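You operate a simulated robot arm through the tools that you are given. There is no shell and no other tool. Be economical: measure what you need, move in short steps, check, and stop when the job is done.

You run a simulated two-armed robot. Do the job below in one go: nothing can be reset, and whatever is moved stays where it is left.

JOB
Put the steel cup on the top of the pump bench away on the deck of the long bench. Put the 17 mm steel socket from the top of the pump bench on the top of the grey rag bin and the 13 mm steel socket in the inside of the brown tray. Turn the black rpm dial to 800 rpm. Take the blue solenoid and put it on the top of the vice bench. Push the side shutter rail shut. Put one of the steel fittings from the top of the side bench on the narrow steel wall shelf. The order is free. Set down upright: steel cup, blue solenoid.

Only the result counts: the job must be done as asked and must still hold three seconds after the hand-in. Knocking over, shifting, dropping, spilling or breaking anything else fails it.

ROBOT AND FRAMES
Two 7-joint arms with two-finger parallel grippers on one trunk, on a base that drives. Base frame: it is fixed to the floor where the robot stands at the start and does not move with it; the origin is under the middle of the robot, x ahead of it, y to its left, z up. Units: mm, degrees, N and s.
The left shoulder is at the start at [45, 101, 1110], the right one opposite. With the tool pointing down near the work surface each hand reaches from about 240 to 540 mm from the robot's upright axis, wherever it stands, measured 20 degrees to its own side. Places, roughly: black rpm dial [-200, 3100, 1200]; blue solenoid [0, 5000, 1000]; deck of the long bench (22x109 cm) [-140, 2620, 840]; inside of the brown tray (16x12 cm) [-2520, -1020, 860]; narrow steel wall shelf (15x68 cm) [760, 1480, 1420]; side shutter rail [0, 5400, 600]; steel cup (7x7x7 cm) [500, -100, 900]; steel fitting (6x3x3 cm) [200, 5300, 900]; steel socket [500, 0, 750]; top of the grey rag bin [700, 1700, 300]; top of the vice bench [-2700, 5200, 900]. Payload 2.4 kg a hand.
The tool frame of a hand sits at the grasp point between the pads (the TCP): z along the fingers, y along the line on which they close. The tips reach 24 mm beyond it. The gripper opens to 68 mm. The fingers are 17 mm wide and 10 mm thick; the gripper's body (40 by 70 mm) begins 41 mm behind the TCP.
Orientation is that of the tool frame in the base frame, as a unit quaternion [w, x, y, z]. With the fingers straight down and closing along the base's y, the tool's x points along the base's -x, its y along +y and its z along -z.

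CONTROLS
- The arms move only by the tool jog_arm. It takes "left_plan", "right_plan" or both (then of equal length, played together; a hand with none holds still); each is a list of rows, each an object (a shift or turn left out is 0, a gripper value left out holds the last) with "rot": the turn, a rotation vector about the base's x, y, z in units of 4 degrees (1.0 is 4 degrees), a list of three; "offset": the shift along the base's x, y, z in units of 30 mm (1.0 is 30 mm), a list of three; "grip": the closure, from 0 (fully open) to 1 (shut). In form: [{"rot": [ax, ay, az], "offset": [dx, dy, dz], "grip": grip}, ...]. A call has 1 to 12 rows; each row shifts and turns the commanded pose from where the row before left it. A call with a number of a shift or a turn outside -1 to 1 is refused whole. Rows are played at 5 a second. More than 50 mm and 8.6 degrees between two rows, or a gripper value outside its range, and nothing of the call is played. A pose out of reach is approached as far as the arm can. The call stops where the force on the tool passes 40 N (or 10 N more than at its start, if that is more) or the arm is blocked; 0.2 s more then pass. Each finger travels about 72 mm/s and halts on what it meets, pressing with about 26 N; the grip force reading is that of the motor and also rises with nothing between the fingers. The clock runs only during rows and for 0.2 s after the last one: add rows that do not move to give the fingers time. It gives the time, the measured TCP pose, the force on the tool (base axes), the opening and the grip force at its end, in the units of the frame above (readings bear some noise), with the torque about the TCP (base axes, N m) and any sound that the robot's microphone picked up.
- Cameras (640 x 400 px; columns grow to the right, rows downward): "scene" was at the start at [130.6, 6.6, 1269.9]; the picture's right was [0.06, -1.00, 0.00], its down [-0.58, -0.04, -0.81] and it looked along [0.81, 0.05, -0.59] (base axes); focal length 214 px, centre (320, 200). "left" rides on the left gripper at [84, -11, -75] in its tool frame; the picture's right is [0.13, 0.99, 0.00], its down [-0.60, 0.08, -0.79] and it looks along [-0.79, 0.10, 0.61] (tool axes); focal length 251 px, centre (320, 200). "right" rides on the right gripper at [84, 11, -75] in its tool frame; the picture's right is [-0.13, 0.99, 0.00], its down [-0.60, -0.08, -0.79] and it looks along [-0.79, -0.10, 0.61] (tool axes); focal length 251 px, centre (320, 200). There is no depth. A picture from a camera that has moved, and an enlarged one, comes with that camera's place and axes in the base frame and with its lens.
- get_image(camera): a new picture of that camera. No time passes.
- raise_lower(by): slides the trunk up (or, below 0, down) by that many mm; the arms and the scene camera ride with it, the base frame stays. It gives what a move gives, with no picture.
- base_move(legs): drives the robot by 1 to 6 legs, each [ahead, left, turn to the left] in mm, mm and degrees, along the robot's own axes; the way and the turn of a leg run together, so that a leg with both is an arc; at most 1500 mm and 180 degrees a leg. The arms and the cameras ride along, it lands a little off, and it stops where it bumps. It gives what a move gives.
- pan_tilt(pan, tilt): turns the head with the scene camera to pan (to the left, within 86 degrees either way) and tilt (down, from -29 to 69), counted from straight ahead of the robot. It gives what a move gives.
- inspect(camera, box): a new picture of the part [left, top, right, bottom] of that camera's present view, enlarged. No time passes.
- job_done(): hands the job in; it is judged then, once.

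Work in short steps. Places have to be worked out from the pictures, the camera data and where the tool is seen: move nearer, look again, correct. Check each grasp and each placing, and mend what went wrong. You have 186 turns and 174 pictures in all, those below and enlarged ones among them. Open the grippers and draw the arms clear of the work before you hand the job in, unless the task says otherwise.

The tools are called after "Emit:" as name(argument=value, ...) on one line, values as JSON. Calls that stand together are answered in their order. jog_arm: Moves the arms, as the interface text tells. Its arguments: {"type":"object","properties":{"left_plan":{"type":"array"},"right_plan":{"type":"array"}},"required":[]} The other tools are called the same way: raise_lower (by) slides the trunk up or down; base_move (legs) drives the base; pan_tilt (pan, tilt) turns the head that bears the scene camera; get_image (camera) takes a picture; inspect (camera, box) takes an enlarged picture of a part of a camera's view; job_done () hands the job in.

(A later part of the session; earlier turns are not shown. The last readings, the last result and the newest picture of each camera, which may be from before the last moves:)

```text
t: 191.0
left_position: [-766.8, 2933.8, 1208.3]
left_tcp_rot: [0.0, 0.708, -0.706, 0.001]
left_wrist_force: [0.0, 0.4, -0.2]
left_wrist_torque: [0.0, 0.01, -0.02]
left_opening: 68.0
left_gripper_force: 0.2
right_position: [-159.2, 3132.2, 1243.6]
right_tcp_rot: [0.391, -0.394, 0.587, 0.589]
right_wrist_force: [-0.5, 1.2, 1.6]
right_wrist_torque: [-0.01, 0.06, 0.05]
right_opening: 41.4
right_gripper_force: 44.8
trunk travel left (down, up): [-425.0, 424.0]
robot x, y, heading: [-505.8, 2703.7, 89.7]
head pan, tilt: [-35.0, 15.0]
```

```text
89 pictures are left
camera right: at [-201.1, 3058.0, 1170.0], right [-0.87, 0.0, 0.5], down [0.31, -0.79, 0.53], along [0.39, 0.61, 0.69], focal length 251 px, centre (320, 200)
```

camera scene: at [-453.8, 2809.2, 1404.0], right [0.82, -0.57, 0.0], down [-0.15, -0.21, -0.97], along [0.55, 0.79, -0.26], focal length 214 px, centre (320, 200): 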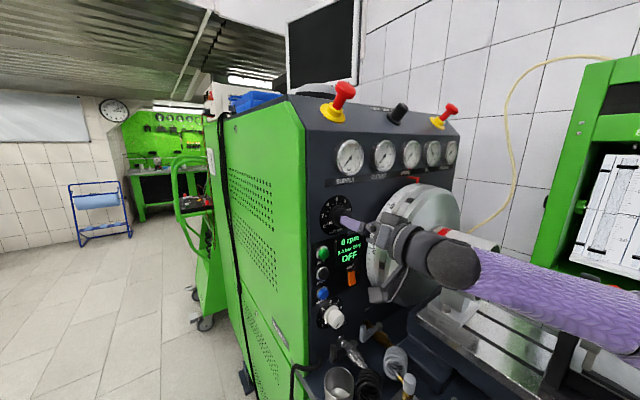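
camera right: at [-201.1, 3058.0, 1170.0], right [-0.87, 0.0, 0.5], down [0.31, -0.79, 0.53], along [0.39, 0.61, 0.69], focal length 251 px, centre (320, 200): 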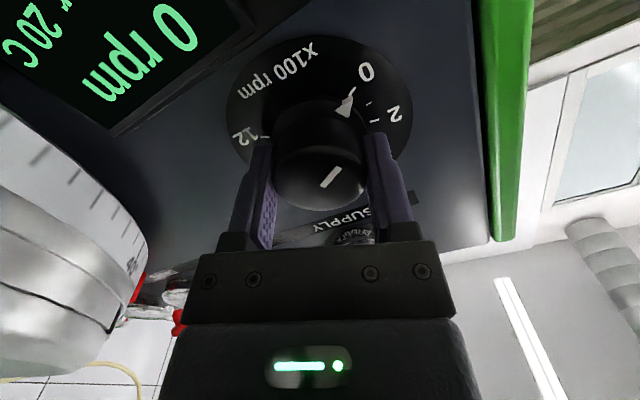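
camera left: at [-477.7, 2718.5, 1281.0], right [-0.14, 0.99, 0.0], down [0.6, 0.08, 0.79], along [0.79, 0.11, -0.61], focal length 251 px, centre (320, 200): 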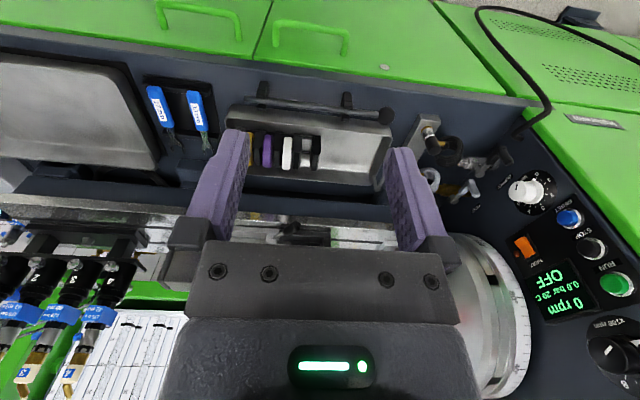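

Gripped (41.4 mm). I turn clockwise 44° first and check.

Emit:
jog_arm(right_plan=[{"rot": [0, 1, 0]}, {"rot": [0, 1, 0]}, {"rot": [0, 1, 0]}, {"rot": [0, 1, 0]}, {"rot": [0, 1, 0]}, {"rot": [0, 1, 0]}, {"rot": [0, 1, 0]}, {"rot": [0, 1, 0]}, {"rot": [0, 1, 0]}, {"rot": [0, 1, 0]}, {"rot": [0, 1, 0]}])

Emit:
get_image(camera="right")

```text
t: 193.4
left_position: [-766.3, 2934.6, 1206.6]
left_tcp_rot: [0.0, 0.707, -0.707, 0.001]
left_wrist_force: [-0.4, 0.3, 0.1]
left_wrist_torque: [-0.02, 0.01, -0.01]
left_opening: 67.8
left_gripper_force: 0.1
right_position: [-157.7, 3132.4, 1243.6]
right_tcp_rot: [0.142, -0.145, 0.692, 0.692]
right_wrist_force: [-3.9, -1.6, -6.4]
right_wrist_torque: [-0.26, -0.02, 0.32]
right_opening: 41.4
right_gripper_force: 45.0
trunk travel left (down, up): [-425.0, 424.0]
robot x, y, heading: [-510.2, 2706.7, 89.9]
head pan, tilt: [-35.0, 15.0]
```

```text
88 pictures are left
camera right: at [-239.9, 3058.0, 1219.6], right [-0.28, 0.0, 0.96], down [0.59, -0.79, 0.17], along [0.76, 0.61, 0.22], focal length 251 px, centre (320, 200)
```

right: 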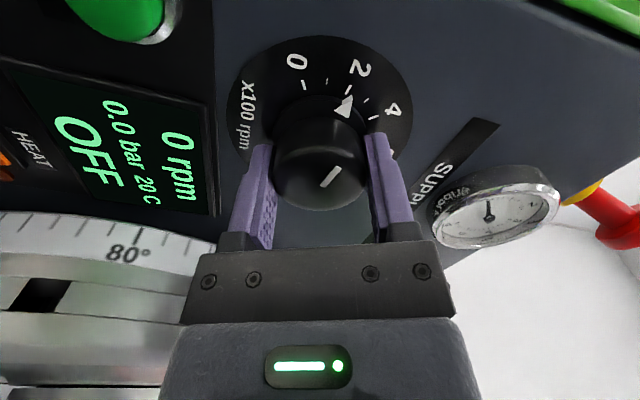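

The pointer turned to about 220. I continue 48° more.

Emit:
jog_arm(right_plan=[{"rot": [0, 1, 0]}, {"rot": [0, 1, 0]}, {"rot": [0, 1, 0]}, {"rot": [0, 1, 0]}, {"rot": [0, 1, 0]}, {"rot": [0, 1, 0]}, {"rot": [0, 1, 0]}, {"rot": [0, 1, 0]}, {"rot": [0, 1, 0]}, {"rot": [0, 1, 0]}, {"rot": [0, 1, 0]}, {"rot": [0, 1, 0]}])

Emit:
get_image(camera="right")

```text
t: 196.0
left_position: [-766.8, 2934.1, 1206.4]
left_tcp_rot: [-0.001, 0.708, -0.706, 0.002]
left_wrist_force: [-0.3, -0.9, -0.1]
left_wrist_torque: [-0.01, 0.03, -0.02]
left_opening: 68.0
left_gripper_force: 0.2
right_position: [-158.1, 3131.0, 1241.9]
right_tcp_rot: [-0.152, 0.149, 0.692, 0.69]
right_wrist_force: [-11.0, -6.7, -29.5]
right_wrist_torque: [-0.04, -0.03, 0.53]
right_opening: 41.6
right_gripper_force: 44.6
trunk travel left (down, up): [-425.0, 424.0]
robot x, y, heading: [-505.0, 2703.2, 89.9]
head pan, tilt: [-35.0, 15.0]
```

```text
87 pictures are left
camera right: at [-230.3, 3058.1, 1287.4], right [0.53, 0.0, 0.85], down [0.52, -0.79, -0.32], along [0.67, 0.61, -0.42], focal length 251 px, centre (320, 200)
```

right: 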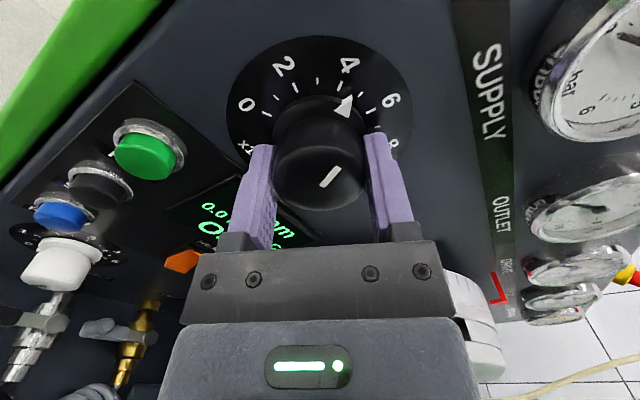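

Side force is building (−30 N in z), so I let the hand follow by ~2.5 mm down, then continue turning.

Emit:
jog_arm(right_plan=[{"offset": [-0.03, -0.04, -0.08]}, {"rot": [0, 1, 0]}, {"rot": [0, 1, 0]}, {"rot": [0, 1, 0]}, {"rot": [0, 1, 0]}])

```text
t: 197.2
left_position: [-767.3, 2935.9, 1207.1]
left_tcp_rot: [0.0, 0.708, -0.706, 0.002]
left_wrist_force: [0.5, 0.5, -0.2]
left_wrist_torque: [-0.04, 0.0, 0.0]
left_opening: 68.2
left_gripper_force: 0.1
right_position: [-157.9, 3132.4, 1242.0]
right_tcp_rot: [-0.246, 0.244, 0.662, 0.665]
right_wrist_force: [0.1, 11.4, 8.0]
right_wrist_torque: [-0.3, 0.01, -0.08]
right_opening: 41.6
right_gripper_force: 45.1
trunk travel left (down, up): [-425.0, 424.0]
robot x, y, heading: [-501.9, 2705.5, 90.2]
head pan, tilt: [-35.0, 15.0]
```

Force relieved. Turned 108° so far; 12 more rows bring it near 156°.

Emit:
jog_arm(right_plan=[{"rot": [0, 1, 0]}, {"rot": [0, 1, 0]}, {"rot": [0, 1, 0]}, {"rot": [0, 1, 0]}, {"rot": [0, 1, 0]}, {"rot": [0, 1, 0]}, {"rot": [0, 1, 0]}, {"rot": [0, 1, 0]}, {"rot": [0, 1, 0]}, {"rot": [0, 1, 0]}, {"rot": [0, 1, 0]}, {"rot": [0, 1, 0]}])

Emit:
get_image(camera="right")

```text
t: 199.8
left_position: [-765.9, 2936.5, 1208.7]
left_tcp_rot: [0.0, 0.708, -0.706, 0.001]
left_wrist_force: [0.3, 0.3, -0.3]
left_wrist_torque: [0.01, -0.02, -0.02]
left_opening: 68.0
left_gripper_force: 0.0
right_position: [-159.0, 3130.8, 1240.5]
right_tcp_rot: [-0.493, 0.495, 0.504, 0.507]
right_wrist_force: [5.6, 17.2, 23.6]
right_wrist_torque: [0.44, 0.02, 0.0]
right_opening: 41.3
right_gripper_force: 45.0
trunk travel left (down, up): [-425.0, 424.0]
robot x, y, heading: [-510.0, 2701.8, 89.8]
head pan, tilt: [-35.0, 15.0]
```

```text
86 pictures are left
camera right: at [-150.8, 3057.6, 1325.3], right [0.99, 0.0, -0.1], down [-0.07, -0.79, -0.61], along [-0.08, 0.61, -0.79], focal length 251 px, centre (320, 200)
```

right: 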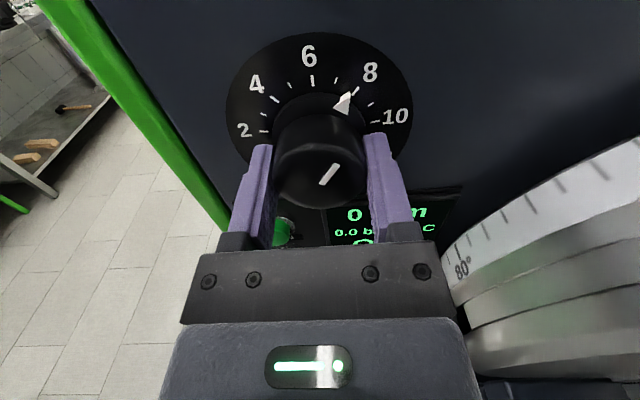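

The pointer is close to 8. I zoom to judge it precisely.

Emit:
inspect(camera="right", box=[270, 30, 430, 140])

```text
3.64 times, centred on (350, 85) of right
camera zoom: at [-150.8, 3057.6, 1325.3], right [0.99, 0.0, -0.1], down [-0.07, -0.79, -0.61], along [-0.08, 0.61, -0.79], focal length 914 px, centre (211, 618)
```

zoom: 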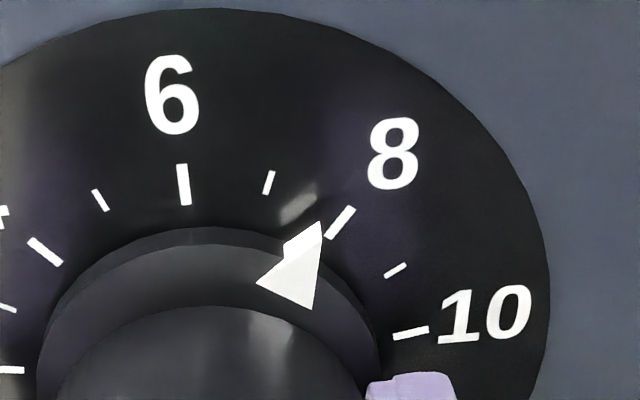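

The hand has turned 156.3°, and the pointer is just short of 8. I relieve the side force and add 3.8°.

Emit:
jog_arm(right_plan=[{"offset": [0.02, 0.04, 0.06]}, {"rot": [0, 0.95, 0]}, {}])

Emit:
inspect(camera="right", box=[230, 20, 430, 150])

```text
t: 200.6
left_position: [-766.1, 2933.8, 1206.7]
left_tcp_rot: [-0.001, 0.708, -0.707, 0.001]
left_wrist_force: [-0.5, 0.2, 0.8]
left_wrist_torque: [0.01, -0.01, 0.03]
left_opening: 68.0
left_gripper_force: 0.1
right_position: [-159.1, 3131.9, 1240.9]
right_tcp_rot: [-0.509, 0.511, 0.49, 0.489]
right_wrist_force: [-4.9, -2.8, -11.8]
right_wrist_torque: [-0.13, 0.04, 0.4]
right_opening: 41.2
right_gripper_force: 44.5
trunk travel left (down, up): [-425.0, 424.0]
robot x, y, heading: [-506.0, 2701.7, 89.8]
head pan, tilt: [-35.0, 15.0]
```

```text
3.08 times, centred on (330, 85) of right
camera zoom: at [-145.1, 3057.8, 1324.9], right [0.99, 0.0, -0.17], down [-0.11, -0.79, -0.6], along [-0.14, 0.61, -0.78], focal length 774 px, centre (289, 554)
```

zoom: 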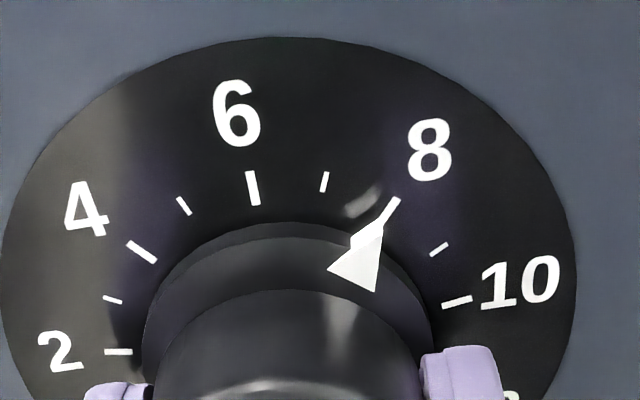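

The pointer meets the 8 tick (159.9° turned). I release and back straight off, then verify from the scene camera.

Emit:
jog_arm(right_plan=[{"grip": 0.3}, {"grip": 0}, {}, {"offset": [0, -0.5, 0]}, {"offset": [0, -0.5, 0]}, {"offset": [0, -0.8, 0]}])

Emit:
inspect(camera="right", box=[230, 0, 430, 130])

Emit:
get_image(camera="scene")

```text
t: 202.0
left_position: [-766.6, 2933.2, 1207.6]
left_tcp_rot: [0.0, 0.707, -0.707, 0.001]
left_wrist_force: [-0.7, 1.1, 0.9]
left_wrist_torque: [0.02, 0.02, 0.02]
left_opening: 68.2
left_gripper_force: 0.0
right_position: [-156.6, 3075.9, 1243.3]
right_tcp_rot: [-0.51, 0.511, 0.487, 0.491]
right_wrist_force: [-0.3, 0.7, 0.0]
right_wrist_torque: [-0.01, 0.0, 0.0]
right_opening: 67.8
right_gripper_force: 0.1
trunk travel left (down, up): [-425.0, 424.0]
robot x, y, heading: [-506.3, 2702.1, 90.0]
head pan, tilt: [-35.0, 15.0]
```

```text
3.08 times, centred on (330, 65) of right
camera zoom: at [-144.0, 3002.8, 1326.4], right [0.99, 0.0, -0.17], down [-0.11, -0.79, -0.6], along [-0.13, 0.61, -0.78], focal length 774 px, centre (289, 615)
```

zoom: 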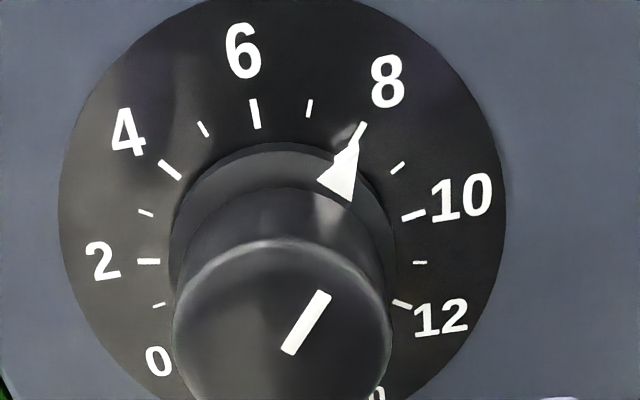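

```text
82 pictures are left
camera scene: at [-453.8, 2808.8, 1404.0], right [0.82, -0.57, 0.0], down [-0.15, -0.21, -0.97], along [0.55, 0.79, -0.26], focal length 214 px, centre (320, 200)
```

scene: 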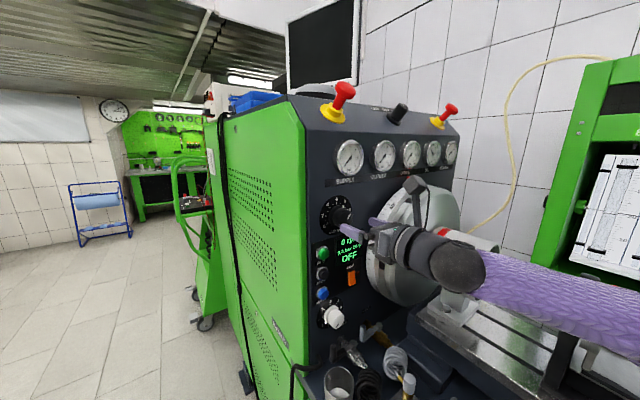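

The dial reads 800. Now I unwind the right hand back to pointing down while drawing it left, away from the rig.

Emit:
jog_arm(right_plan=[{"rot": [0, -1, 1], "offset": [-0.4, -0.1, 0]}, {"rot": [0, -1, 1], "offset": [-0.4, -0.1, 0]}, {"rot": [0, -1, 1], "offset": [-0.4, -0.1, 0]}, {"rot": [0, -1, 1], "offset": [-0.4, -0.1, 0]}, {"rot": [0, -1, 1], "offset": [-0.4, -0.1, 0]}, {"rot": [0, -1, 1], "offset": [-0.4, -0.1, 0]}, {"rot": [0, -1, 1], "offset": [-0.4, -0.1, 0]}, {"rot": [0, -1, 1], "offset": [-0.4, -0.1, 0]}, {"rot": [0, -1, 1], "offset": [-0.4, -0.1, 0]}, {"rot": [0, -1, 1], "offset": [-0.4, -0.1, 0]}])

Emit:
get_image(camera="scene")

```text
t: 204.2
left_position: [-766.2, 2934.1, 1207.3]
left_tcp_rot: [-0.001, 0.707, -0.707, 0.0]
left_wrist_force: [-0.1, 1.2, -0.6]
left_wrist_torque: [-0.03, 0.0, -0.06]
left_opening: 68.1
left_gripper_force: 0.0
right_position: [-277.8, 3048.0, 1241.7]
right_tcp_rot: [-0.45, 0.121, 0.772, 0.433]
right_wrist_force: [0.5, 0.2, 0.2]
right_wrist_torque: [-0.02, -0.01, -0.01]
right_opening: 68.0
right_gripper_force: 0.0
trunk travel left (down, up): [-425.0, 424.0]
robot x, y, heading: [-505.7, 2705.3, 90.1]
head pan, tilt: [-35.0, 15.0]
```

```text
81 pictures are left
camera scene: at [-454.0, 2809.3, 1404.0], right [0.82, -0.57, 0.0], down [-0.15, -0.21, -0.97], along [0.55, 0.79, -0.26], focal length 214 px, centre (320, 200)
```

scene: 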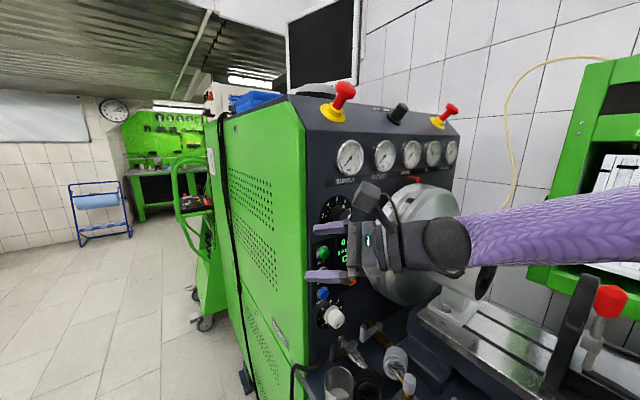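

Smooth; continuing the unwind.

Emit:
jog_arm(right_plan=[{"rot": [0, -1, 1], "offset": [-0.2, -0.2, 0]}, {"rot": [0, -1, 1], "offset": [-0.2, -0.2, 0]}, {"rot": [0, -1, 1], "offset": [-0.2, -0.2, 0]}, {"rot": [0, -1, 1], "offset": [-0.2, -0.2, 0]}, {"rot": [0, -1, 1], "offset": [-0.2, -0.2, 0]}, {"rot": [0, -1, 1], "offset": [0, -0.2, 0]}, {"rot": [0, -1, 1], "offset": [0, -0.2, 0]}, {"rot": [0, -1, 1], "offset": [0, -0.2, 0]}, {"rot": [0, -1, 1], "offset": [0, 0, 0]}, {"rot": [0, -1, 1], "offset": [0, 0, 0]}, {"rot": [0, -1, 1], "offset": [0, 0, 0]}, {"rot": [0, -1, 1], "offset": [0, 0, 0]}])

Emit:
jog_arm(right_plan=[{"rot": [0, -1, 1]}, {"rot": [0, -1, 1]}, {"rot": [0, -1, 1]}, {"rot": [0, -1, 1]}, {"rot": [0, -1, 1]}, {"rot": [0, -1, 1]}, {"rot": [0, -1, 1]}, {"rot": [0, -1, 1]}, {"rot": [0, -1, 1]}, {"rot": [0, -0.8, 0.8]}])

Emit:
get_image(camera="scene")

```text
t: 206.8
left_position: [-765.9, 2935.2, 1207.4]
left_tcp_rot: [0.001, 0.707, -0.707, 0.001]
left_wrist_force: [0.3, 0.7, -0.3]
left_wrist_torque: [-0.01, 0.0, 0.04]
left_opening: 67.8
left_gripper_force: 0.0
right_position: [-283.7, 3038.5, 1165.9]
right_tcp_rot: [-0.251, -0.372, 0.86, 0.242]
right_wrist_force: [-0.1, 0.5, -0.2]
right_wrist_torque: [-0.02, 0.02, 0.05]
right_opening: 68.1
right_gripper_force: 0.1
right hand out of reach, approached as far as the arm can: row 10, 11, 12
trunk travel left (down, up): [-425.0, 424.0]
robot x, y, heading: [-508.5, 2702.4, 90.1]
head pan, tilt: [-35.0, 15.0]
```

```text
t: 209.0
left_position: [-765.8, 2934.4, 1206.9]
left_tcp_rot: [-0.001, 0.707, -0.707, 0.001]
left_wrist_force: [-0.7, 0.5, -0.7]
left_wrist_torque: [0.02, -0.02, 0.02]
left_opening: 68.0
left_gripper_force: 0.1
right_position: [-132.3, 3049.1, 952.4]
right_tcp_rot: [-0.024, -0.678, 0.732, 0.069]
right_wrist_force: [0.3, 0.2, 0.3]
right_wrist_torque: [-0.03, 0.01, -0.01]
right_opening: 68.0
right_gripper_force: 0.1
right hand out of reach, approached as far as the arm can: row 1, 2, 3, 4, 5, 6, 7, 8, 9, 10
trunk travel left (down, up): [-425.0, 424.0]
robot x, y, heading: [-509.2, 2703.1, 90.1]
head pan, tilt: [-35.0, 15.0]
```

```text
80 pictures are left
camera scene: at [-453.9, 2809.0, 1404.0], right [0.82, -0.57, 0.0], down [-0.15, -0.21, -0.97], along [0.55, 0.79, -0.26], focal length 214 px, centre (320, 200)
```

scene: 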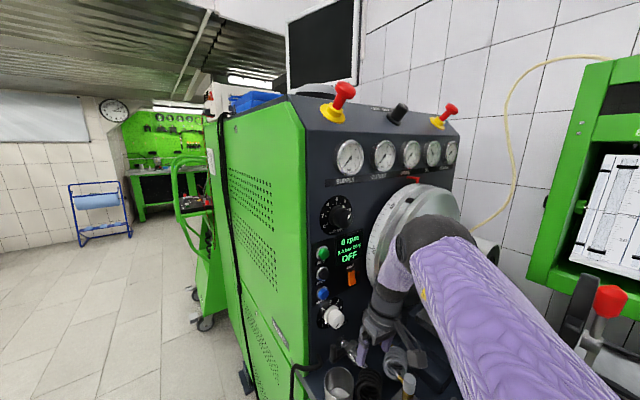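

The hand drifted low to [-132, 3049, 952] while out of reach. No force was felt; I look closely before moving it out.

Emit:
get_image(camera="right")

Emit:
inspect(camera="scene", box=[290, 200, 480, 400])

```text
79 pictures are left
camera right: at [-140.8, 2963.3, 1022.6], right [-0.97, 0.2, 0.14], down [0.23, 0.54, 0.81], along [0.09, 0.82, -0.57], focal length 251 px, centre (320, 200)
```

right: 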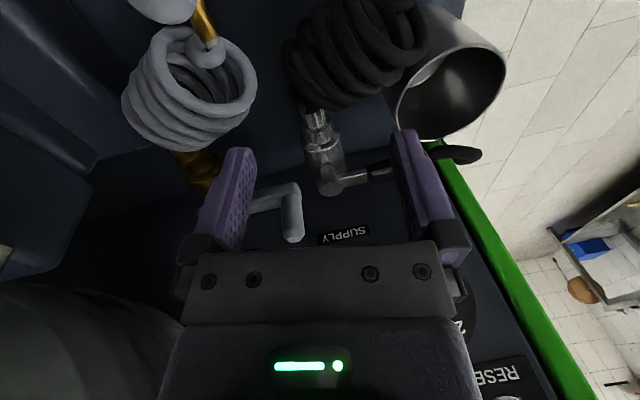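

```text
2.00 times, centred on (385, 300) of scene
camera zoom: at [-453.9, 2809.0, 1404.0], right [0.82, -0.57, 0.0], down [-0.15, -0.21, -0.97], along [0.55, 0.79, -0.26], focal length 429 px, centre (190, 0)
```

zoom: 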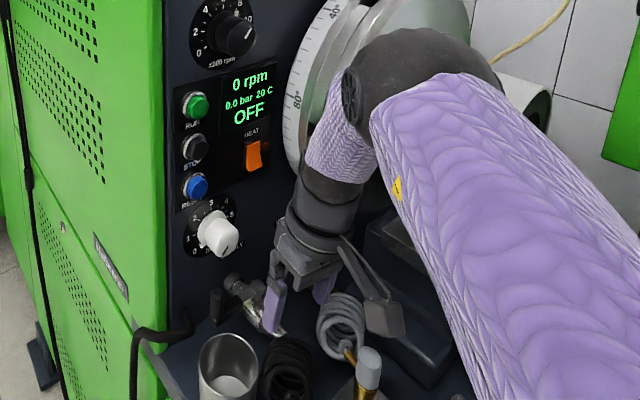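

Nothing is touched and the cup still stands. I test a small diagonal move up and left.

Emit:
jog_arm(right_plan=[{"offset": [-0.5, -0.2, 0.5]}, {}])

```text
t: 209.6
left_position: [-766.2, 2934.5, 1207.3]
left_tcp_rot: [-0.001, 0.708, -0.707, 0.001]
left_wrist_force: [0.0, -0.6, 0.0]
left_wrist_torque: [-0.01, 0.01, 0.0]
left_opening: 67.9
left_gripper_force: 0.0
right_position: [-132.6, 3050.6, 951.5]
right_tcp_rot: [-0.024, -0.677, 0.732, 0.068]
right_wrist_force: [0.4, -0.8, 1.0]
right_wrist_torque: [0.02, -0.05, -0.01]
right_opening: 68.2
right_gripper_force: 0.0
right hand out of reach, approached as far as the arm can: row 1
trunk travel left (down, up): [-425.0, 424.0]
robot x, y, heading: [-509.6, 2700.6, 89.9]
head pan, tilt: [-35.0, 15.0]
```

It is pinned against a joint limit. I try reversing the last motion: rotating back while moving up and left.

Emit:
jog_arm(right_plan=[{"rot": [0, 1, -1], "offset": [-0.5, 0, 0.7]}, {"rot": [0, 1, -1], "offset": [-0.5, 0, 0.7]}, {}])

```text
t: 210.4
left_position: [-766.7, 2934.9, 1206.4]
left_tcp_rot: [-0.001, 0.708, -0.706, 0.001]
left_wrist_force: [1.1, 0.4, 0.1]
left_wrist_torque: [-0.02, 0.02, 0.03]
left_opening: 68.0
left_gripper_force: 0.1
right_position: [-153.2, 3046.1, 988.1]
right_tcp_rot: [-0.069, -0.619, 0.775, 0.102]
right_wrist_force: [-0.3, 0.0, -0.2]
right_wrist_torque: [0.02, -0.06, -0.03]
right_opening: 68.0
right_gripper_force: 0.2
right hand out of reach, approached as far as the arm can: row 1
trunk travel left (down, up): [-425.0, 424.0]
robot x, y, heading: [-507.6, 2705.4, 89.9]
head pan, tilt: [-35.0, 15.0]
```

Reversal works; continuing back the way it came.

Emit:
jog_arm(right_plan=[{"rot": [0, 1, -1], "offset": [-0.5, 0, 0.7]}, {"rot": [0, 1, -1], "offset": [-0.5, 0, 0.7]}, {"rot": [0, 1, -1], "offset": [-0.5, 0, 0.7]}, {"rot": [0, 1, -1], "offset": [-0.5, 0, 0.7]}, {"rot": [0, 1, -1], "offset": [-0.5, 0, 0.7]}, {"rot": [0, 1, -1], "offset": [-0.5, 0, 0.7]}, {"rot": [0, 1, -1], "offset": [-0.5, 0, 0.7]}, {"rot": [0, 1, -1], "offset": [-0.5, 0, 0.7]}])

Emit:
get_image(camera="scene")

```text
t: 212.2
left_position: [-765.5, 2933.8, 1206.4]
left_tcp_rot: [-0.001, 0.708, -0.707, 0.0]
left_wrist_force: [0.1, 0.1, -0.5]
left_wrist_torque: [0.03, -0.02, 0.0]
left_opening: 67.9
left_gripper_force: 0.0
right_position: [-274.0, 3045.4, 1156.7]
right_tcp_rot: [-0.248, -0.332, 0.865, 0.282]
right_wrist_force: [-0.5, -0.7, 0.2]
right_wrist_torque: [-0.03, 0.0, 0.01]
right_opening: 67.9
right_gripper_force: 0.0
trunk travel left (down, up): [-425.0, 424.0]
robot x, y, heading: [-504.0, 2702.9, 89.9]
head pan, tilt: [-35.0, 15.0]
```

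```text
77 pictures are left
camera scene: at [-453.9, 2809.0, 1404.0], right [0.82, -0.57, 0.0], down [-0.15, -0.21, -0.97], along [0.55, 0.79, -0.26], focal length 214 px, centre (320, 200)
```

scene: 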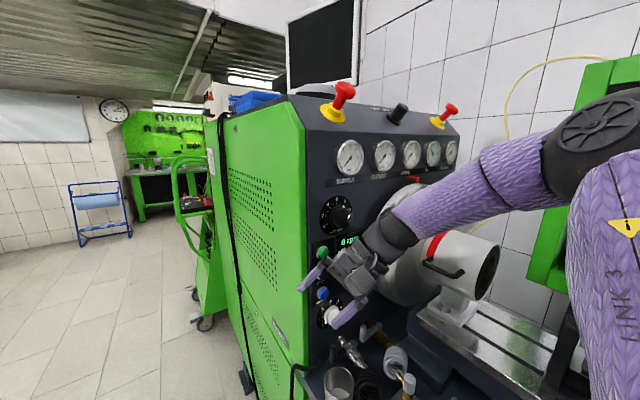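

Safe again. I drive the base left (away from the rig) so the arm can be reoriented in free space.

Emit:
base_move(legs=[[0, 500, 0]])

Emit:
jog_arm(right_plan=[{"rot": [0, -1, 1], "offset": [0.3, 0.3, 0]}, {"rot": [0, -1, 1], "offset": [0.3, 0.3, 0]}, {"rot": [0, -1, 1], "offset": [0.3, 0.3, 0]}, {"rot": [0, -1, 1], "offset": [0.3, 0.3, 0]}, {"rot": [0, -1, 1], "offset": [0.3, 0.3, 0]}, {"rot": [0, -1, 1], "offset": [0.3, 0.3, 0]}, {"rot": [0, -1, 1], "offset": [0.3, 0, 0]}, {"rot": [0, -1, 1], "offset": [0.3, 0, 0]}, {"rot": [0, -1, 1], "offset": [0.3, 0, 0]}, {"rot": [0, -1, 1], "offset": [0.3, 0, 0]}])

Emit:
get_image(camera="scene")

```text
t: 215.2
left_position: [-1268.6, 2933.6, 1207.2]
left_tcp_rot: [0.0, 0.708, -0.706, 0.0]
left_wrist_force: [0.1, -0.2, 0.2]
left_wrist_torque: [-0.03, 0.0, 0.01]
left_opening: 68.1
left_gripper_force: 0.0
right_position: [-777.4, 3046.9, 1155.9]
right_tcp_rot: [-0.248, -0.334, 0.864, 0.282]
right_wrist_force: [-0.3, 0.1, -1.0]
right_wrist_torque: [0.04, -0.03, -0.02]
right_opening: 67.9
right_gripper_force: 0.1
trunk travel left (down, up): [-425.0, 424.0]
robot x, y, heading: [-1008.5, 2706.0, 90.3]
head pan, tilt: [-35.0, 15.0]
```

```text
t: 217.4
left_position: [-1268.4, 2933.7, 1206.9]
left_tcp_rot: [0.0, 0.708, -0.706, 0.001]
left_wrist_force: [-0.5, 0.4, -0.2]
left_wrist_torque: [0.0, 0.01, 0.02]
left_opening: 67.9
left_gripper_force: 0.1
right_position: [-587.5, 3112.1, 1096.5]
right_tcp_rot: [-0.022, -0.679, 0.732, 0.053]
right_wrist_force: [0.0, -0.8, -0.2]
right_wrist_torque: [0.03, -0.02, -0.02]
right_opening: 68.0
right_gripper_force: 0.1
right hand out of reach, approached as far as the arm can: row 2, 3, 4, 5, 6, 7, 8, 9
trunk travel left (down, up): [-425.0, 424.0]
robot x, y, heading: [-1008.5, 2701.9, 90.4]
head pan, tilt: [-35.0, 15.0]
```

```text
76 pictures are left
camera scene: at [-955.4, 2809.3, 1404.0], right [0.82, -0.57, 0.0], down [-0.15, -0.21, -0.97], along [0.55, 0.79, -0.26], focal length 214 px, centre (320, 200)
```

scene: 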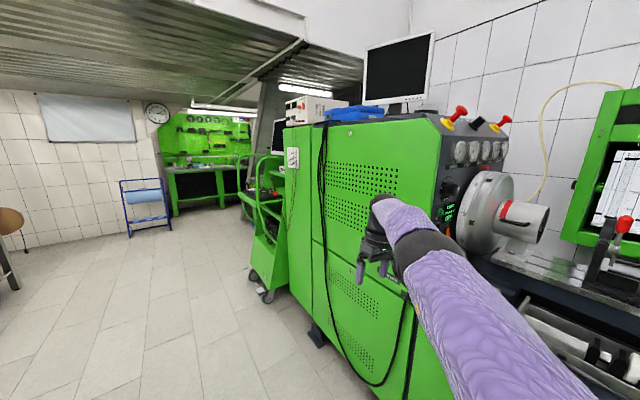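

The tool now points nearly down. I try bringing the hand to its neutral spot.

Emit:
jog_arm(right_plan=[{"rot": [-0.5, 0, 0.5], "offset": [-0.5, 0, 0.5]}, {"rot": [-0.5, 0, 0.5], "offset": [-0.7, 0, 0.5]}, {"rot": [-0.2, -0.5, 0], "offset": [-0.7, 0, 0.5]}, {"offset": [-0.7, 0, 0.5]}, {"offset": [-0.7, 0, 0]}, {"offset": [-0.7, 0, 0]}, {"offset": [-0.7, 0, 0]}, {"offset": [-0.7, 0, 0]}, {"offset": [-0.7, 0, 0]}, {"offset": [-0.7, 0, 0]}])

Emit:
get_image(camera="scene")

```text
t: 219.6
left_position: [-1267.8, 2933.2, 1205.0]
left_tcp_rot: [-0.001, 0.708, -0.706, 0.0]
left_wrist_force: [-0.5, -0.5, 0.2]
left_wrist_torque: [0.02, 0.0, 0.03]
left_opening: 68.0
left_gripper_force: 0.1
right_position: [-602.1, 3098.7, 1172.5]
right_tcp_rot: [-0.027, -0.691, 0.722, 0.024]
right_wrist_force: [-0.3, 0.3, 0.1]
right_wrist_torque: [-0.02, 0.01, 0.02]
right_opening: 68.0
right_gripper_force: 0.0
right hand out of reach, approached as far as the arm can: row 1, 2, 3, 4, 5, 6, 7, 8, 9, 10
trunk travel left (down, up): [-425.0, 424.0]
robot x, y, heading: [-1008.9, 2705.7, 90.2]
head pan, tilt: [-35.0, 15.0]
```

```text
75 pictures are left
camera scene: at [-955.4, 2809.3, 1404.0], right [0.82, -0.57, 0.0], down [-0.15, -0.21, -0.97], along [0.55, 0.79, -0.26], focal length 214 px, centre (320, 200)
```

scene: 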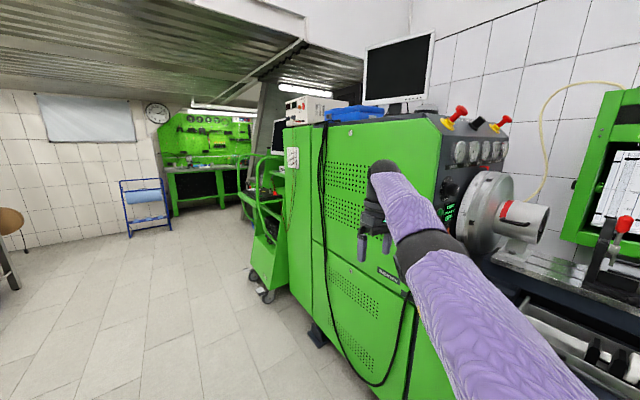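

The wrist seems to have flipped into another branch, so I'll retrace the rotations exactly: first back to pointing at +y.

Emit:
jog_arm(right_plan=[{"rot": [0, 1, -1], "offset": [-0.4, -0.13, 0.2]}, {"rot": [0, 1, -1], "offset": [-0.5, -0.13, 0.2]}, {"rot": [0, 1, -1], "offset": [-0.5, -0.13, 0.2]}, {"rot": [0, 1, -1], "offset": [-0.5, -0.13, 0.2]}, {"rot": [0, 1, -1], "offset": [-0.5, -0.13, 0.2]}, {"rot": [0, 1, -1], "offset": [-0.5, -0.13, 0.2]}, {"rot": [0, 1, -1], "offset": [-0.5, -0.13, 0.2]}, {"rot": [0, 1, -1], "offset": [-0.5, -0.13, 0.2]}, {"rot": [0, 1, -1], "offset": [-0.5, -0.13, 0.2]}, {"rot": [0, 1, -1], "offset": [-0.5, -0.13, 0.2]}, {"rot": [0, 1, -1], "offset": [-0.5, -0.13, 0.2]}, {"rot": [0, 1, -1], "offset": [-0.5, -0.13, 0.2]}])

Emit:
jog_arm(right_plan=[{"rot": [0, 1, -1], "offset": [0.2, 0.04, 0]}, {"rot": [0, 1, -1], "offset": [0.2, 0.04, 0]}, {"rot": [0, 1, -1], "offset": [0.2, 0.04, 0]}, {"rot": [0, 1, -1], "offset": [0.2, 0.04, 0]}, {"rot": [0, 1, -1], "offset": [0.2, 0.04, 0]}, {"rot": [0, 1, -1], "offset": [0.2, 0.04, 0]}, {"rot": [0, 1, -1], "offset": [0.2, 0.04, 0]}, {"rot": [0, 1, -1], "offset": [0.2, 0.04, 0]}, {"rot": [0, 1, -1], "offset": [0.2, 0.04, 0]}, {"rot": [0, 1, -1], "offset": [0.2, 0.04, 0]}, {"rot": [0, 1, -1], "offset": [0.2, 0.04, 0]}, {"rot": [0, 1, -1], "offset": [0.2, 0.04, 0]}])

Emit:
get_image(camera="scene")

```text
t: 221.1
left_position: [-1267.6, 2933.2, 1206.5]
left_tcp_rot: [0.0, 0.709, -0.706, 0.001]
left_wrist_force: [-0.6, -0.3, 0.9]
left_wrist_torque: [0.01, -0.01, 0.0]
left_opening: 68.1
left_gripper_force: 0.0
right_position: [-660.1, 3109.6, 1211.4]
right_tcp_rot: [-0.167, -0.503, 0.829, 0.178]
right_wrist_force: [1.3, 2.4, -2.8]
right_wrist_torque: [0.02, 0.05, 0.1]
right_opening: 67.9
right_gripper_force: 0.0
right hand out of reach, approached as far as the arm can: row 1, 2, 3, 4, 5, 6, 7
trunk travel left (down, up): [-425.0, 424.0]
robot x, y, heading: [-1010.7, 2704.2, 90.3]
head pan, tilt: [-35.0, 15.0]
stopped in row 7 (right hand): the force on the tool passed its limit at 73 N (the readings are from after the stop); the commanded pose is now the measured one
```

```text
t: 223.7
left_position: [-1267.0, 2933.7, 1206.6]
left_tcp_rot: [0.0, 0.708, -0.706, 0.0]
left_wrist_force: [0.2, -0.4, 0.0]
left_wrist_torque: [-0.02, 0.02, 0.03]
left_opening: 67.9
left_gripper_force: 0.0
right_position: [-587.5, 3109.6, 1243.1]
right_tcp_rot: [-0.396, -0.019, 0.821, 0.412]
right_wrist_force: [0.3, 0.3, 0.0]
right_wrist_torque: [0.01, -0.03, 0.01]
right_opening: 68.1
right_gripper_force: 0.0
right hand out of reach, approached as far as the arm can: row 2, 4, 9, 10, 11, 12
trunk travel left (down, up): [-425.0, 424.0]
robot x, y, heading: [-1010.8, 2703.1, 90.2]
head pan, tilt: [-35.0, 15.0]
```

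```text
74 pictures are left
camera scene: at [-955.2, 2809.2, 1404.0], right [0.82, -0.57, 0.0], down [-0.15, -0.21, -0.97], along [0.55, 0.79, -0.26], focal length 214 px, centre (320, 200)
```

scene: 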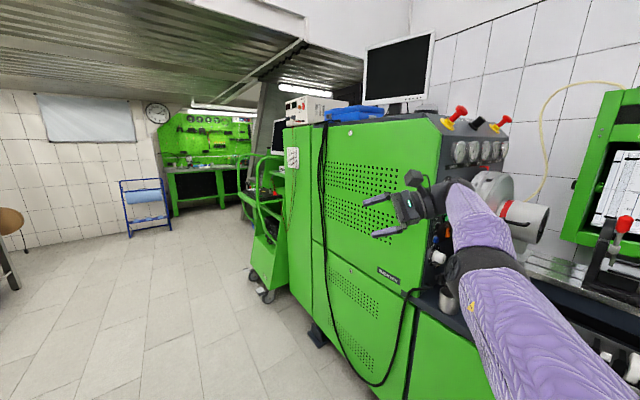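

I keep retracing, drawing the hand slightly nearer so it stays in reach.

Emit:
jog_arm(right_plan=[{"rot": [0, 1, -1], "offset": [-0.2, -0.1, 0]}, {"rot": [0, 1, -1], "offset": [-0.2, -0.1, 0]}, {"rot": [0, 1, -1], "offset": [-0.2, -0.1, 0]}, {"rot": [0, 1, -1], "offset": [-0.2, -0.1, 0]}, {"rot": [0, 1, -1], "offset": [-0.2, -0.1, 0]}, {"rot": [0, 1, -1], "offset": [-0.2, -0.1, 0]}, {"rot": [0, 1, -1], "offset": [-0.2, -0.1, 0]}, {"rot": [0, 1, -1], "offset": [-0.2, -0.1, 0]}, {"rot": [0, 1, -1], "offset": [-0.2, -0.1, 0]}, {"rot": [0, 1, -1], "offset": [-0.2, -0.1, 0]}, {"rot": [0, 1, -1], "offset": [-0.2, 0, 0]}, {"rot": [0, 1, -1], "offset": [-0.2, 0, 0]}])

Emit:
get_image(camera="scene")

```text
t: 226.3
left_position: [-1268.2, 2933.9, 1207.7]
left_tcp_rot: [0.0, 0.709, -0.705, 0.0]
left_wrist_force: [-1.0, -0.3, -0.6]
left_wrist_torque: [-0.03, 0.0, 0.03]
left_opening: 68.1
left_gripper_force: 0.1
right_position: [-499.6, 3184.4, 1304.0]
right_tcp_rot: [-0.491, 0.471, 0.531, 0.505]
right_wrist_force: [-0.7, -0.9, 0.6]
right_wrist_torque: [0.0, -0.01, 0.01]
right_opening: 68.3
right_gripper_force: 0.0
right hand out of reach, approached as far as the arm can: row 1, 2, 3, 4, 5, 6, 7, 8, 9, 10, 11, 12
trunk travel left (down, up): [-425.0, 424.0]
robot x, y, heading: [-1009.1, 2702.6, 89.8]
head pan, tilt: [-35.0, 15.0]
```

```text
73 pictures are left
camera scene: at [-955.4, 2809.4, 1404.0], right [0.82, -0.57, 0.0], down [-0.15, -0.21, -0.97], along [0.55, 0.79, -0.26], focal length 214 px, centre (320, 200)
```

scene: 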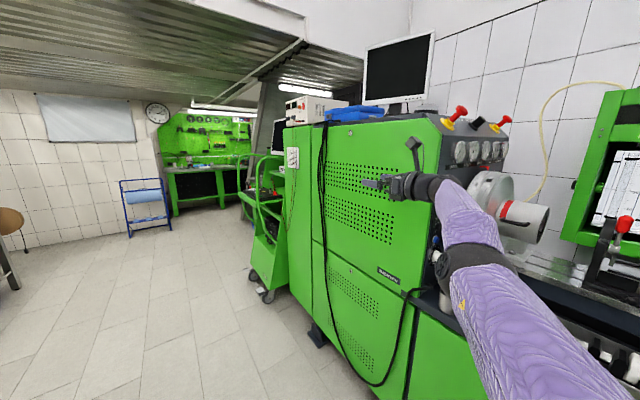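

Pointing +y again at roll ≈176°. Now I roll back about −y while drawing in.

Emit:
jog_arm(right_plan=[{"rot": [0, -1, 0], "offset": [-0.3, -0.2, -0.1]}, {"rot": [0, -1, 0], "offset": [-0.3, -0.2, -0.1]}, {"rot": [0, -1, 0], "offset": [-0.3, -0.2, -0.1]}, {"rot": [0, -1, 0], "offset": [-0.3, -0.2, -0.1]}, {"rot": [0, -1, 0], "offset": [-0.3, -0.2, -0.1]}, {"rot": [0, -1, 0], "offset": [-0.3, -0.2, -0.1]}, {"rot": [0, -1, 0], "offset": [-0.3, -0.2, -0.1]}, {"rot": [0, -1, 0], "offset": [-0.3, -0.2, -0.1]}, {"rot": [0, -1, 0], "offset": [-0.3, -0.2, -0.1]}, {"rot": [0, -1, 0], "offset": [-0.3, -0.2, -0.1]}, {"rot": [0, -1, 0], "offset": [-0.3, -0.2, -0.1]}, {"rot": [0, -1, 0], "offset": [-0.3, -0.2, -0.1]}])

Emit:
jog_arm(right_plan=[{"rot": [0, -1, 0], "offset": [-0.3, -0.1, 0]}, {"rot": [0, -1, 0], "offset": [-0.3, -0.1, 0]}, {"rot": [0, -1, 0], "offset": [-0.3, -0.1, 0]}, {"rot": [0, -1, 0], "offset": [-0.3, -0.1, 0]}, {"rot": [0, -1, 0], "offset": [-0.3, -0.1, 0]}, {"rot": [0, -1, 0], "offset": [-0.3, -0.1, 0]}, {"rot": [0, -1, 0], "offset": [-0.3, 0, 0]}, {"rot": [0, -1, 0], "offset": [-0.3, 0, 0]}, {"rot": [0, -1, 0], "offset": [-0.3, 0, 0]}, {"rot": [0, -1, 0], "offset": [-0.3, 0, 0]}, {"rot": [0, -1, 0], "offset": [0, 0, 0]}, {"rot": [0, -1, 0], "offset": [0, 0, 0]}])

Emit:
get_image(camera="scene")

```text
t: 228.9
left_position: [-1268.3, 2933.6, 1206.8]
left_tcp_rot: [-0.001, 0.709, -0.706, 0.0]
left_wrist_force: [0.5, 0.1, 0.5]
left_wrist_torque: [0.02, -0.02, -0.01]
left_opening: 68.0
left_gripper_force: 0.1
right_position: [-504.4, 3192.0, 1302.5]
right_tcp_rot: [-0.23, 0.222, 0.687, 0.653]
right_wrist_force: [0.5, -0.2, 0.1]
right_wrist_torque: [-0.03, 0.03, -0.01]
right_opening: 67.9
right_gripper_force: 0.0
right hand out of reach, approached as far as the arm can: row 1, 2, 3, 4, 5, 6, 7, 8, 9, 10, 11, 12
trunk travel left (down, up): [-425.0, 424.0]
robot x, y, heading: [-1006.5, 2700.3, 90.2]
head pan, tilt: [-35.0, 15.0]
```

```text
t: 231.5
left_position: [-1268.1, 2934.3, 1208.0]
left_tcp_rot: [-0.001, 0.708, -0.706, 0.001]
left_wrist_force: [0.7, -1.3, 0.0]
left_wrist_torque: [-0.01, 0.0, 0.01]
left_opening: 67.7
left_gripper_force: 0.0
right_position: [-537.2, 3224.0, 1319.9]
right_tcp_rot: [0.068, -0.062, 0.721, 0.687]
right_wrist_force: [0.5, -1.1, 0.2]
right_wrist_torque: [0.0, 0.0, 0.0]
right_opening: 68.2
right_gripper_force: 0.0
right hand out of reach, approached as far as the arm can: row 1, 2, 3, 4, 5, 6, 7, 8, 9, 10
trunk travel left (down, up): [-425.0, 424.0]
robot x, y, heading: [-1004.7, 2701.2, 90.2]
head pan, tilt: [-35.0, 15.0]
```

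```text
72 pictures are left
camera scene: at [-955.3, 2809.3, 1404.0], right [0.82, -0.57, 0.0], down [-0.15, -0.21, -0.97], along [0.55, 0.79, -0.26], focal length 214 px, centre (320, 200)
```

scene: 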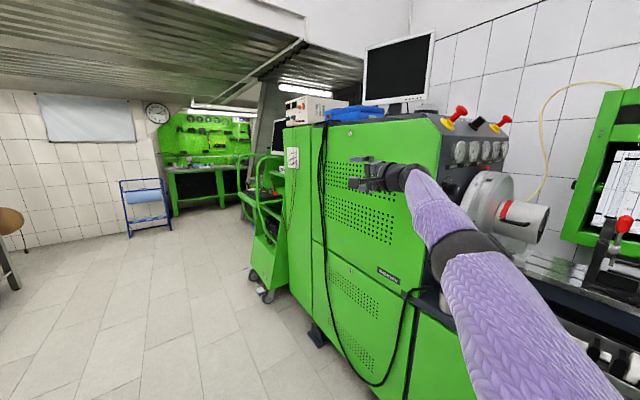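

The arm sits fully stretched. I test which direction frees it: pulling in and down in larger steps.

Emit:
jog_arm(right_plan=[{"offset": [0, 0, -1]}, {"offset": [0, 0, -1]}, {"offset": [0, 0, -1]}, {"offset": [0, 0, -1]}])

Emit:
jog_arm(right_plan=[{"offset": [-0.6, -1, 0]}, {"offset": [-0.6, -1, 0]}, {"offset": [-0.6, -1, 0]}, {"offset": [-0.6, -1, 0]}])

```text
t: 232.5
left_position: [-1267.3, 2933.6, 1207.3]
left_tcp_rot: [0.0, 0.708, -0.706, 0.0]
left_wrist_force: [0.9, 0.7, -0.7]
left_wrist_torque: [0.01, 0.03, -0.01]
left_opening: 68.0
left_gripper_force: 0.1
right_position: [-535.3, 3224.7, 1200.3]
right_tcp_rot: [0.067, -0.061, 0.72, 0.688]
right_wrist_force: [-0.1, 0.1, -0.4]
right_wrist_torque: [-0.02, 0.01, 0.03]
right_opening: 68.1
right_gripper_force: 0.0
right hand out of reach, approached as far as the arm can: row 1
trunk travel left (down, up): [-425.0, 424.0]
robot x, y, heading: [-1011.5, 2701.6, 90.1]
head pan, tilt: [-35.0, 15.0]
```

```text
t: 233.5
left_position: [-1267.6, 2932.6, 1206.3]
left_tcp_rot: [0.0, 0.708, -0.706, 0.001]
left_wrist_force: [0.8, -1.1, 0.1]
left_wrist_torque: [0.02, 0.0, 0.0]
left_opening: 67.8
left_gripper_force: 0.1
right_position: [-605.2, 3102.4, 1200.3]
right_tcp_rot: [0.068, -0.061, 0.72, 0.688]
right_wrist_force: [0.5, 0.5, -1.1]
right_wrist_torque: [0.04, 0.01, 0.0]
right_opening: 68.0
right_gripper_force: 0.0
trunk travel left (down, up): [-425.0, 424.0]
robot x, y, heading: [-1004.3, 2706.0, 90.1]
head pan, tilt: [-35.0, 15.0]
```

Free again. I finish rolling back 80° while coming nearer.

Emit:
jog_arm(right_plan=[{"rot": [0, -1, 0], "offset": [-0.3, 0, 0]}, {"rot": [0, -1, 0], "offset": [-0.3, 0, 0]}, {"rot": [0, -1, 0], "offset": [-0.3, 0, 0]}, {"rot": [0, -1, 0], "offset": [-0.3, 0, 0]}, {"rot": [0, -1, 0], "offset": [-0.3, 0, 0]}, {"rot": [0, -1, 0], "offset": [-0.3, 0, 0]}, {"rot": [0, -1, 0], "offset": [-0.3, 0, 0]}, {"rot": [0, -1, 0], "offset": [-0.3, 0, 0]}, {"rot": [0, -1, 0], "offset": [-0.3, 0, 0]}, {"rot": [0, -1, 0], "offset": [-0.3, 0, 0]}, {"rot": [0, -1, 0], "offset": [-0.3, 0, 0]}, {"rot": [0, -1, 0], "offset": [-0.3, 0, 0]}])

Emit:
jog_arm(right_plan=[{"rot": [0, -1, 0], "offset": [-0.2, 0, 0]}, {"rot": [0, -1, 0], "offset": [-0.2, 0, 0]}, {"rot": [0, -1, 0], "offset": [-0.2, 0, 0]}, {"rot": [0, -1, 0], "offset": [-0.2, 0, 0]}, {"rot": [0, -1, 0], "offset": [-0.2, 0, 0]}, {"rot": [0, -1, 0], "offset": [-0.2, 0, 0]}, {"rot": [0, -1, 0], "offset": [-0.2, 0, 0]}, {"rot": [0, -1, 0], "offset": [-0.2, 0, 0]}])

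Emit:
get_image(camera="scene")

```text
t: 236.1
left_position: [-1267.7, 2933.2, 1208.3]
left_tcp_rot: [-0.001, 0.709, -0.706, 0.0]
left_wrist_force: [0.7, -0.4, 0.2]
left_wrist_torque: [0.04, 0.0, 0.0]
left_opening: 68.1
left_gripper_force: 0.1
right_position: [-715.8, 3104.2, 1201.2]
right_tcp_rot: [0.356, -0.336, 0.63, 0.603]
right_wrist_force: [-0.7, 0.5, -0.2]
right_wrist_torque: [-0.02, 0.01, -0.02]
right_opening: 67.7
right_gripper_force: 0.1
trunk travel left (down, up): [-425.0, 424.0]
robot x, y, heading: [-1007.1, 2703.6, 90.0]
head pan, tilt: [-35.0, 15.0]
```

```text
t: 237.9
left_position: [-1268.1, 2933.0, 1208.6]
left_tcp_rot: [0.0, 0.708, -0.706, 0.001]
left_wrist_force: [-0.6, 0.7, 0.8]
left_wrist_torque: [0.0, 0.02, 0.02]
left_opening: 68.0
left_gripper_force: 0.0
right_position: [-646.7, 3116.7, 1192.7]
right_tcp_rot: [0.514, -0.49, 0.508, 0.488]
right_wrist_force: [0.4, 0.0, -0.3]
right_wrist_torque: [-0.03, -0.02, -0.05]
right_opening: 68.1
right_gripper_force: 0.0
right hand out of reach, approached as far as the arm can: row 3, 4, 5, 6, 7, 8
trunk travel left (down, up): [-425.0, 424.0]
robot x, y, heading: [-1007.3, 2700.5, 90.1]
head pan, tilt: [-35.0, 15.0]
```

```text
71 pictures are left
camera scene: at [-955.3, 2809.3, 1404.0], right [0.82, -0.57, 0.0], down [-0.15, -0.21, -0.97], along [0.55, 0.79, -0.26], focal length 214 px, centre (320, 200)
```

scene: 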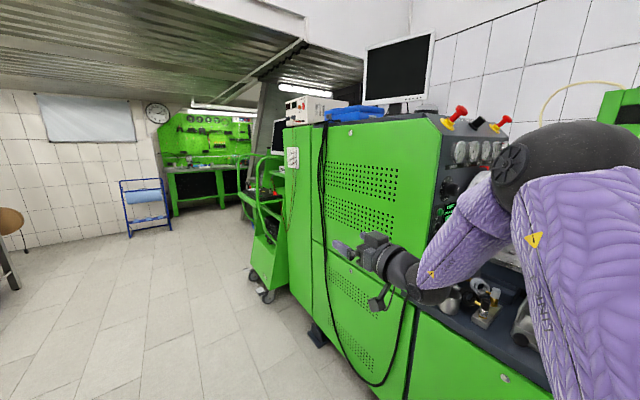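

Back to roll 0 with the elbow bent normally. Now I pitch the tool down.

Emit:
jog_arm(right_plan=[{"rot": [-1, 0, 0], "offset": [-0.2, 0, 0]}, {"rot": [-1, 0, 0], "offset": [-0.2, 0, 0]}, {"rot": [-1, 0, 0], "offset": [-0.2, 0, 0]}, {"rot": [-1, 0, 0], "offset": [-0.2, 0, 0]}, {"rot": [-1, 0, 0], "offset": [-0.2, 0, 0]}, {"rot": [-1, 0, 0], "offset": [-0.2, 0, 0]}, {"rot": [-1, 0, 0], "offset": [-0.2, 0, 0]}, {"rot": [-1, 0, 0], "offset": [-0.2, 0, 0]}, {"rot": [-1, 0, 0], "offset": [-0.2, 0, 0]}, {"rot": [-1, 0, 0], "offset": [-0.2, 0, 0]}, {"rot": [-1, 0, 0], "offset": [-0.2, 0, 0]}, {"rot": [-1, 0, 0], "offset": [-0.2, 0, 0]}])

Emit:
jog_arm(right_plan=[{"rot": [-1, 0, 0], "offset": [-0.3, -0.1, 0]}, {"rot": [-1, 0, 0], "offset": [-0.3, -0.1, 0]}, {"rot": [-1, 0, 0], "offset": [-0.3, -0.1, 0]}, {"rot": [-1, 0, 0], "offset": [-0.3, -0.1, 0]}, {"rot": [-1, 0, 0], "offset": [-0.3, -0.1, 0]}, {"rot": [-1, 0, 0], "offset": [-0.3, -0.1, 0]}, {"rot": [-1, 0, 0], "offset": [-0.3, -0.1, 0]}, {"rot": [-1, 0, 0], "offset": [-0.3, -0.1, 0]}, {"rot": [-1, 0, 0], "offset": [-0.3, -0.1, 0]}, {"rot": [-1, 0, 0], "offset": [-0.3, -0.1, 0]}])

Emit:
get_image(camera="scene")

```text
t: 240.5
left_position: [-1267.8, 2933.1, 1207.8]
left_tcp_rot: [0.0, 0.708, -0.706, 0.001]
left_wrist_force: [0.2, -1.0, 0.3]
left_wrist_torque: [-0.01, 0.03, 0.0]
left_opening: 68.2
left_gripper_force: 0.2
right_position: [-697.7, 3118.8, 1192.6]
right_tcp_rot: [0.271, -0.657, 0.662, 0.238]
right_wrist_force: [-0.5, -1.0, -0.7]
right_wrist_torque: [0.0, -0.01, -0.01]
right_opening: 68.1
right_gripper_force: 0.1
right hand out of reach, approached as far as the arm can: row 1, 2, 3, 4, 5, 7
trunk travel left (down, up): [-425.0, 424.0]
robot x, y, heading: [-1012.7, 2701.0, 90.2]
head pan, tilt: [-35.0, 15.0]
```

```text
t: 242.7
left_position: [-1267.6, 2934.2, 1206.3]
left_tcp_rot: [-0.001, 0.709, -0.706, 0.0]
left_wrist_force: [0.0, -0.1, 0.0]
left_wrist_torque: [-0.03, -0.01, -0.02]
left_opening: 67.8
left_gripper_force: 0.0
right_position: [-788.8, 3089.5, 1193.7]
right_tcp_rot: [-0.03, 0.709, -0.704, 0.003]
right_wrist_force: [0.1, 0.0, -0.6]
right_wrist_torque: [0.01, 0.01, -0.03]
right_opening: 67.9
right_gripper_force: 0.0
trunk travel left (down, up): [-425.0, 424.0]
robot x, y, heading: [-1005.9, 2700.4, 90.2]
head pan, tilt: [-35.0, 15.0]
```

```text
70 pictures are left
camera scene: at [-955.5, 2809.4, 1404.0], right [0.82, -0.57, 0.0], down [-0.15, -0.21, -0.97], along [0.55, 0.79, -0.26], focal length 214 px, centre (320, 200)
```

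scene: 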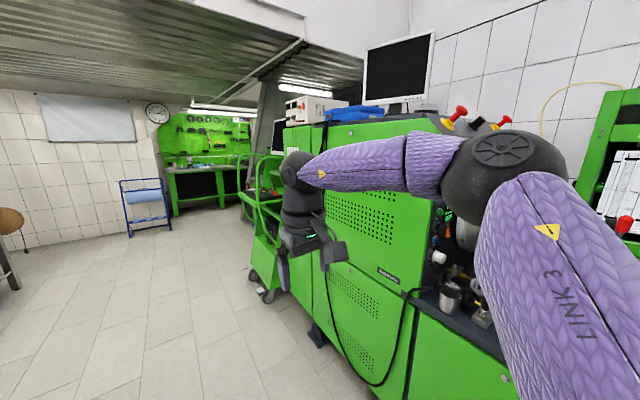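

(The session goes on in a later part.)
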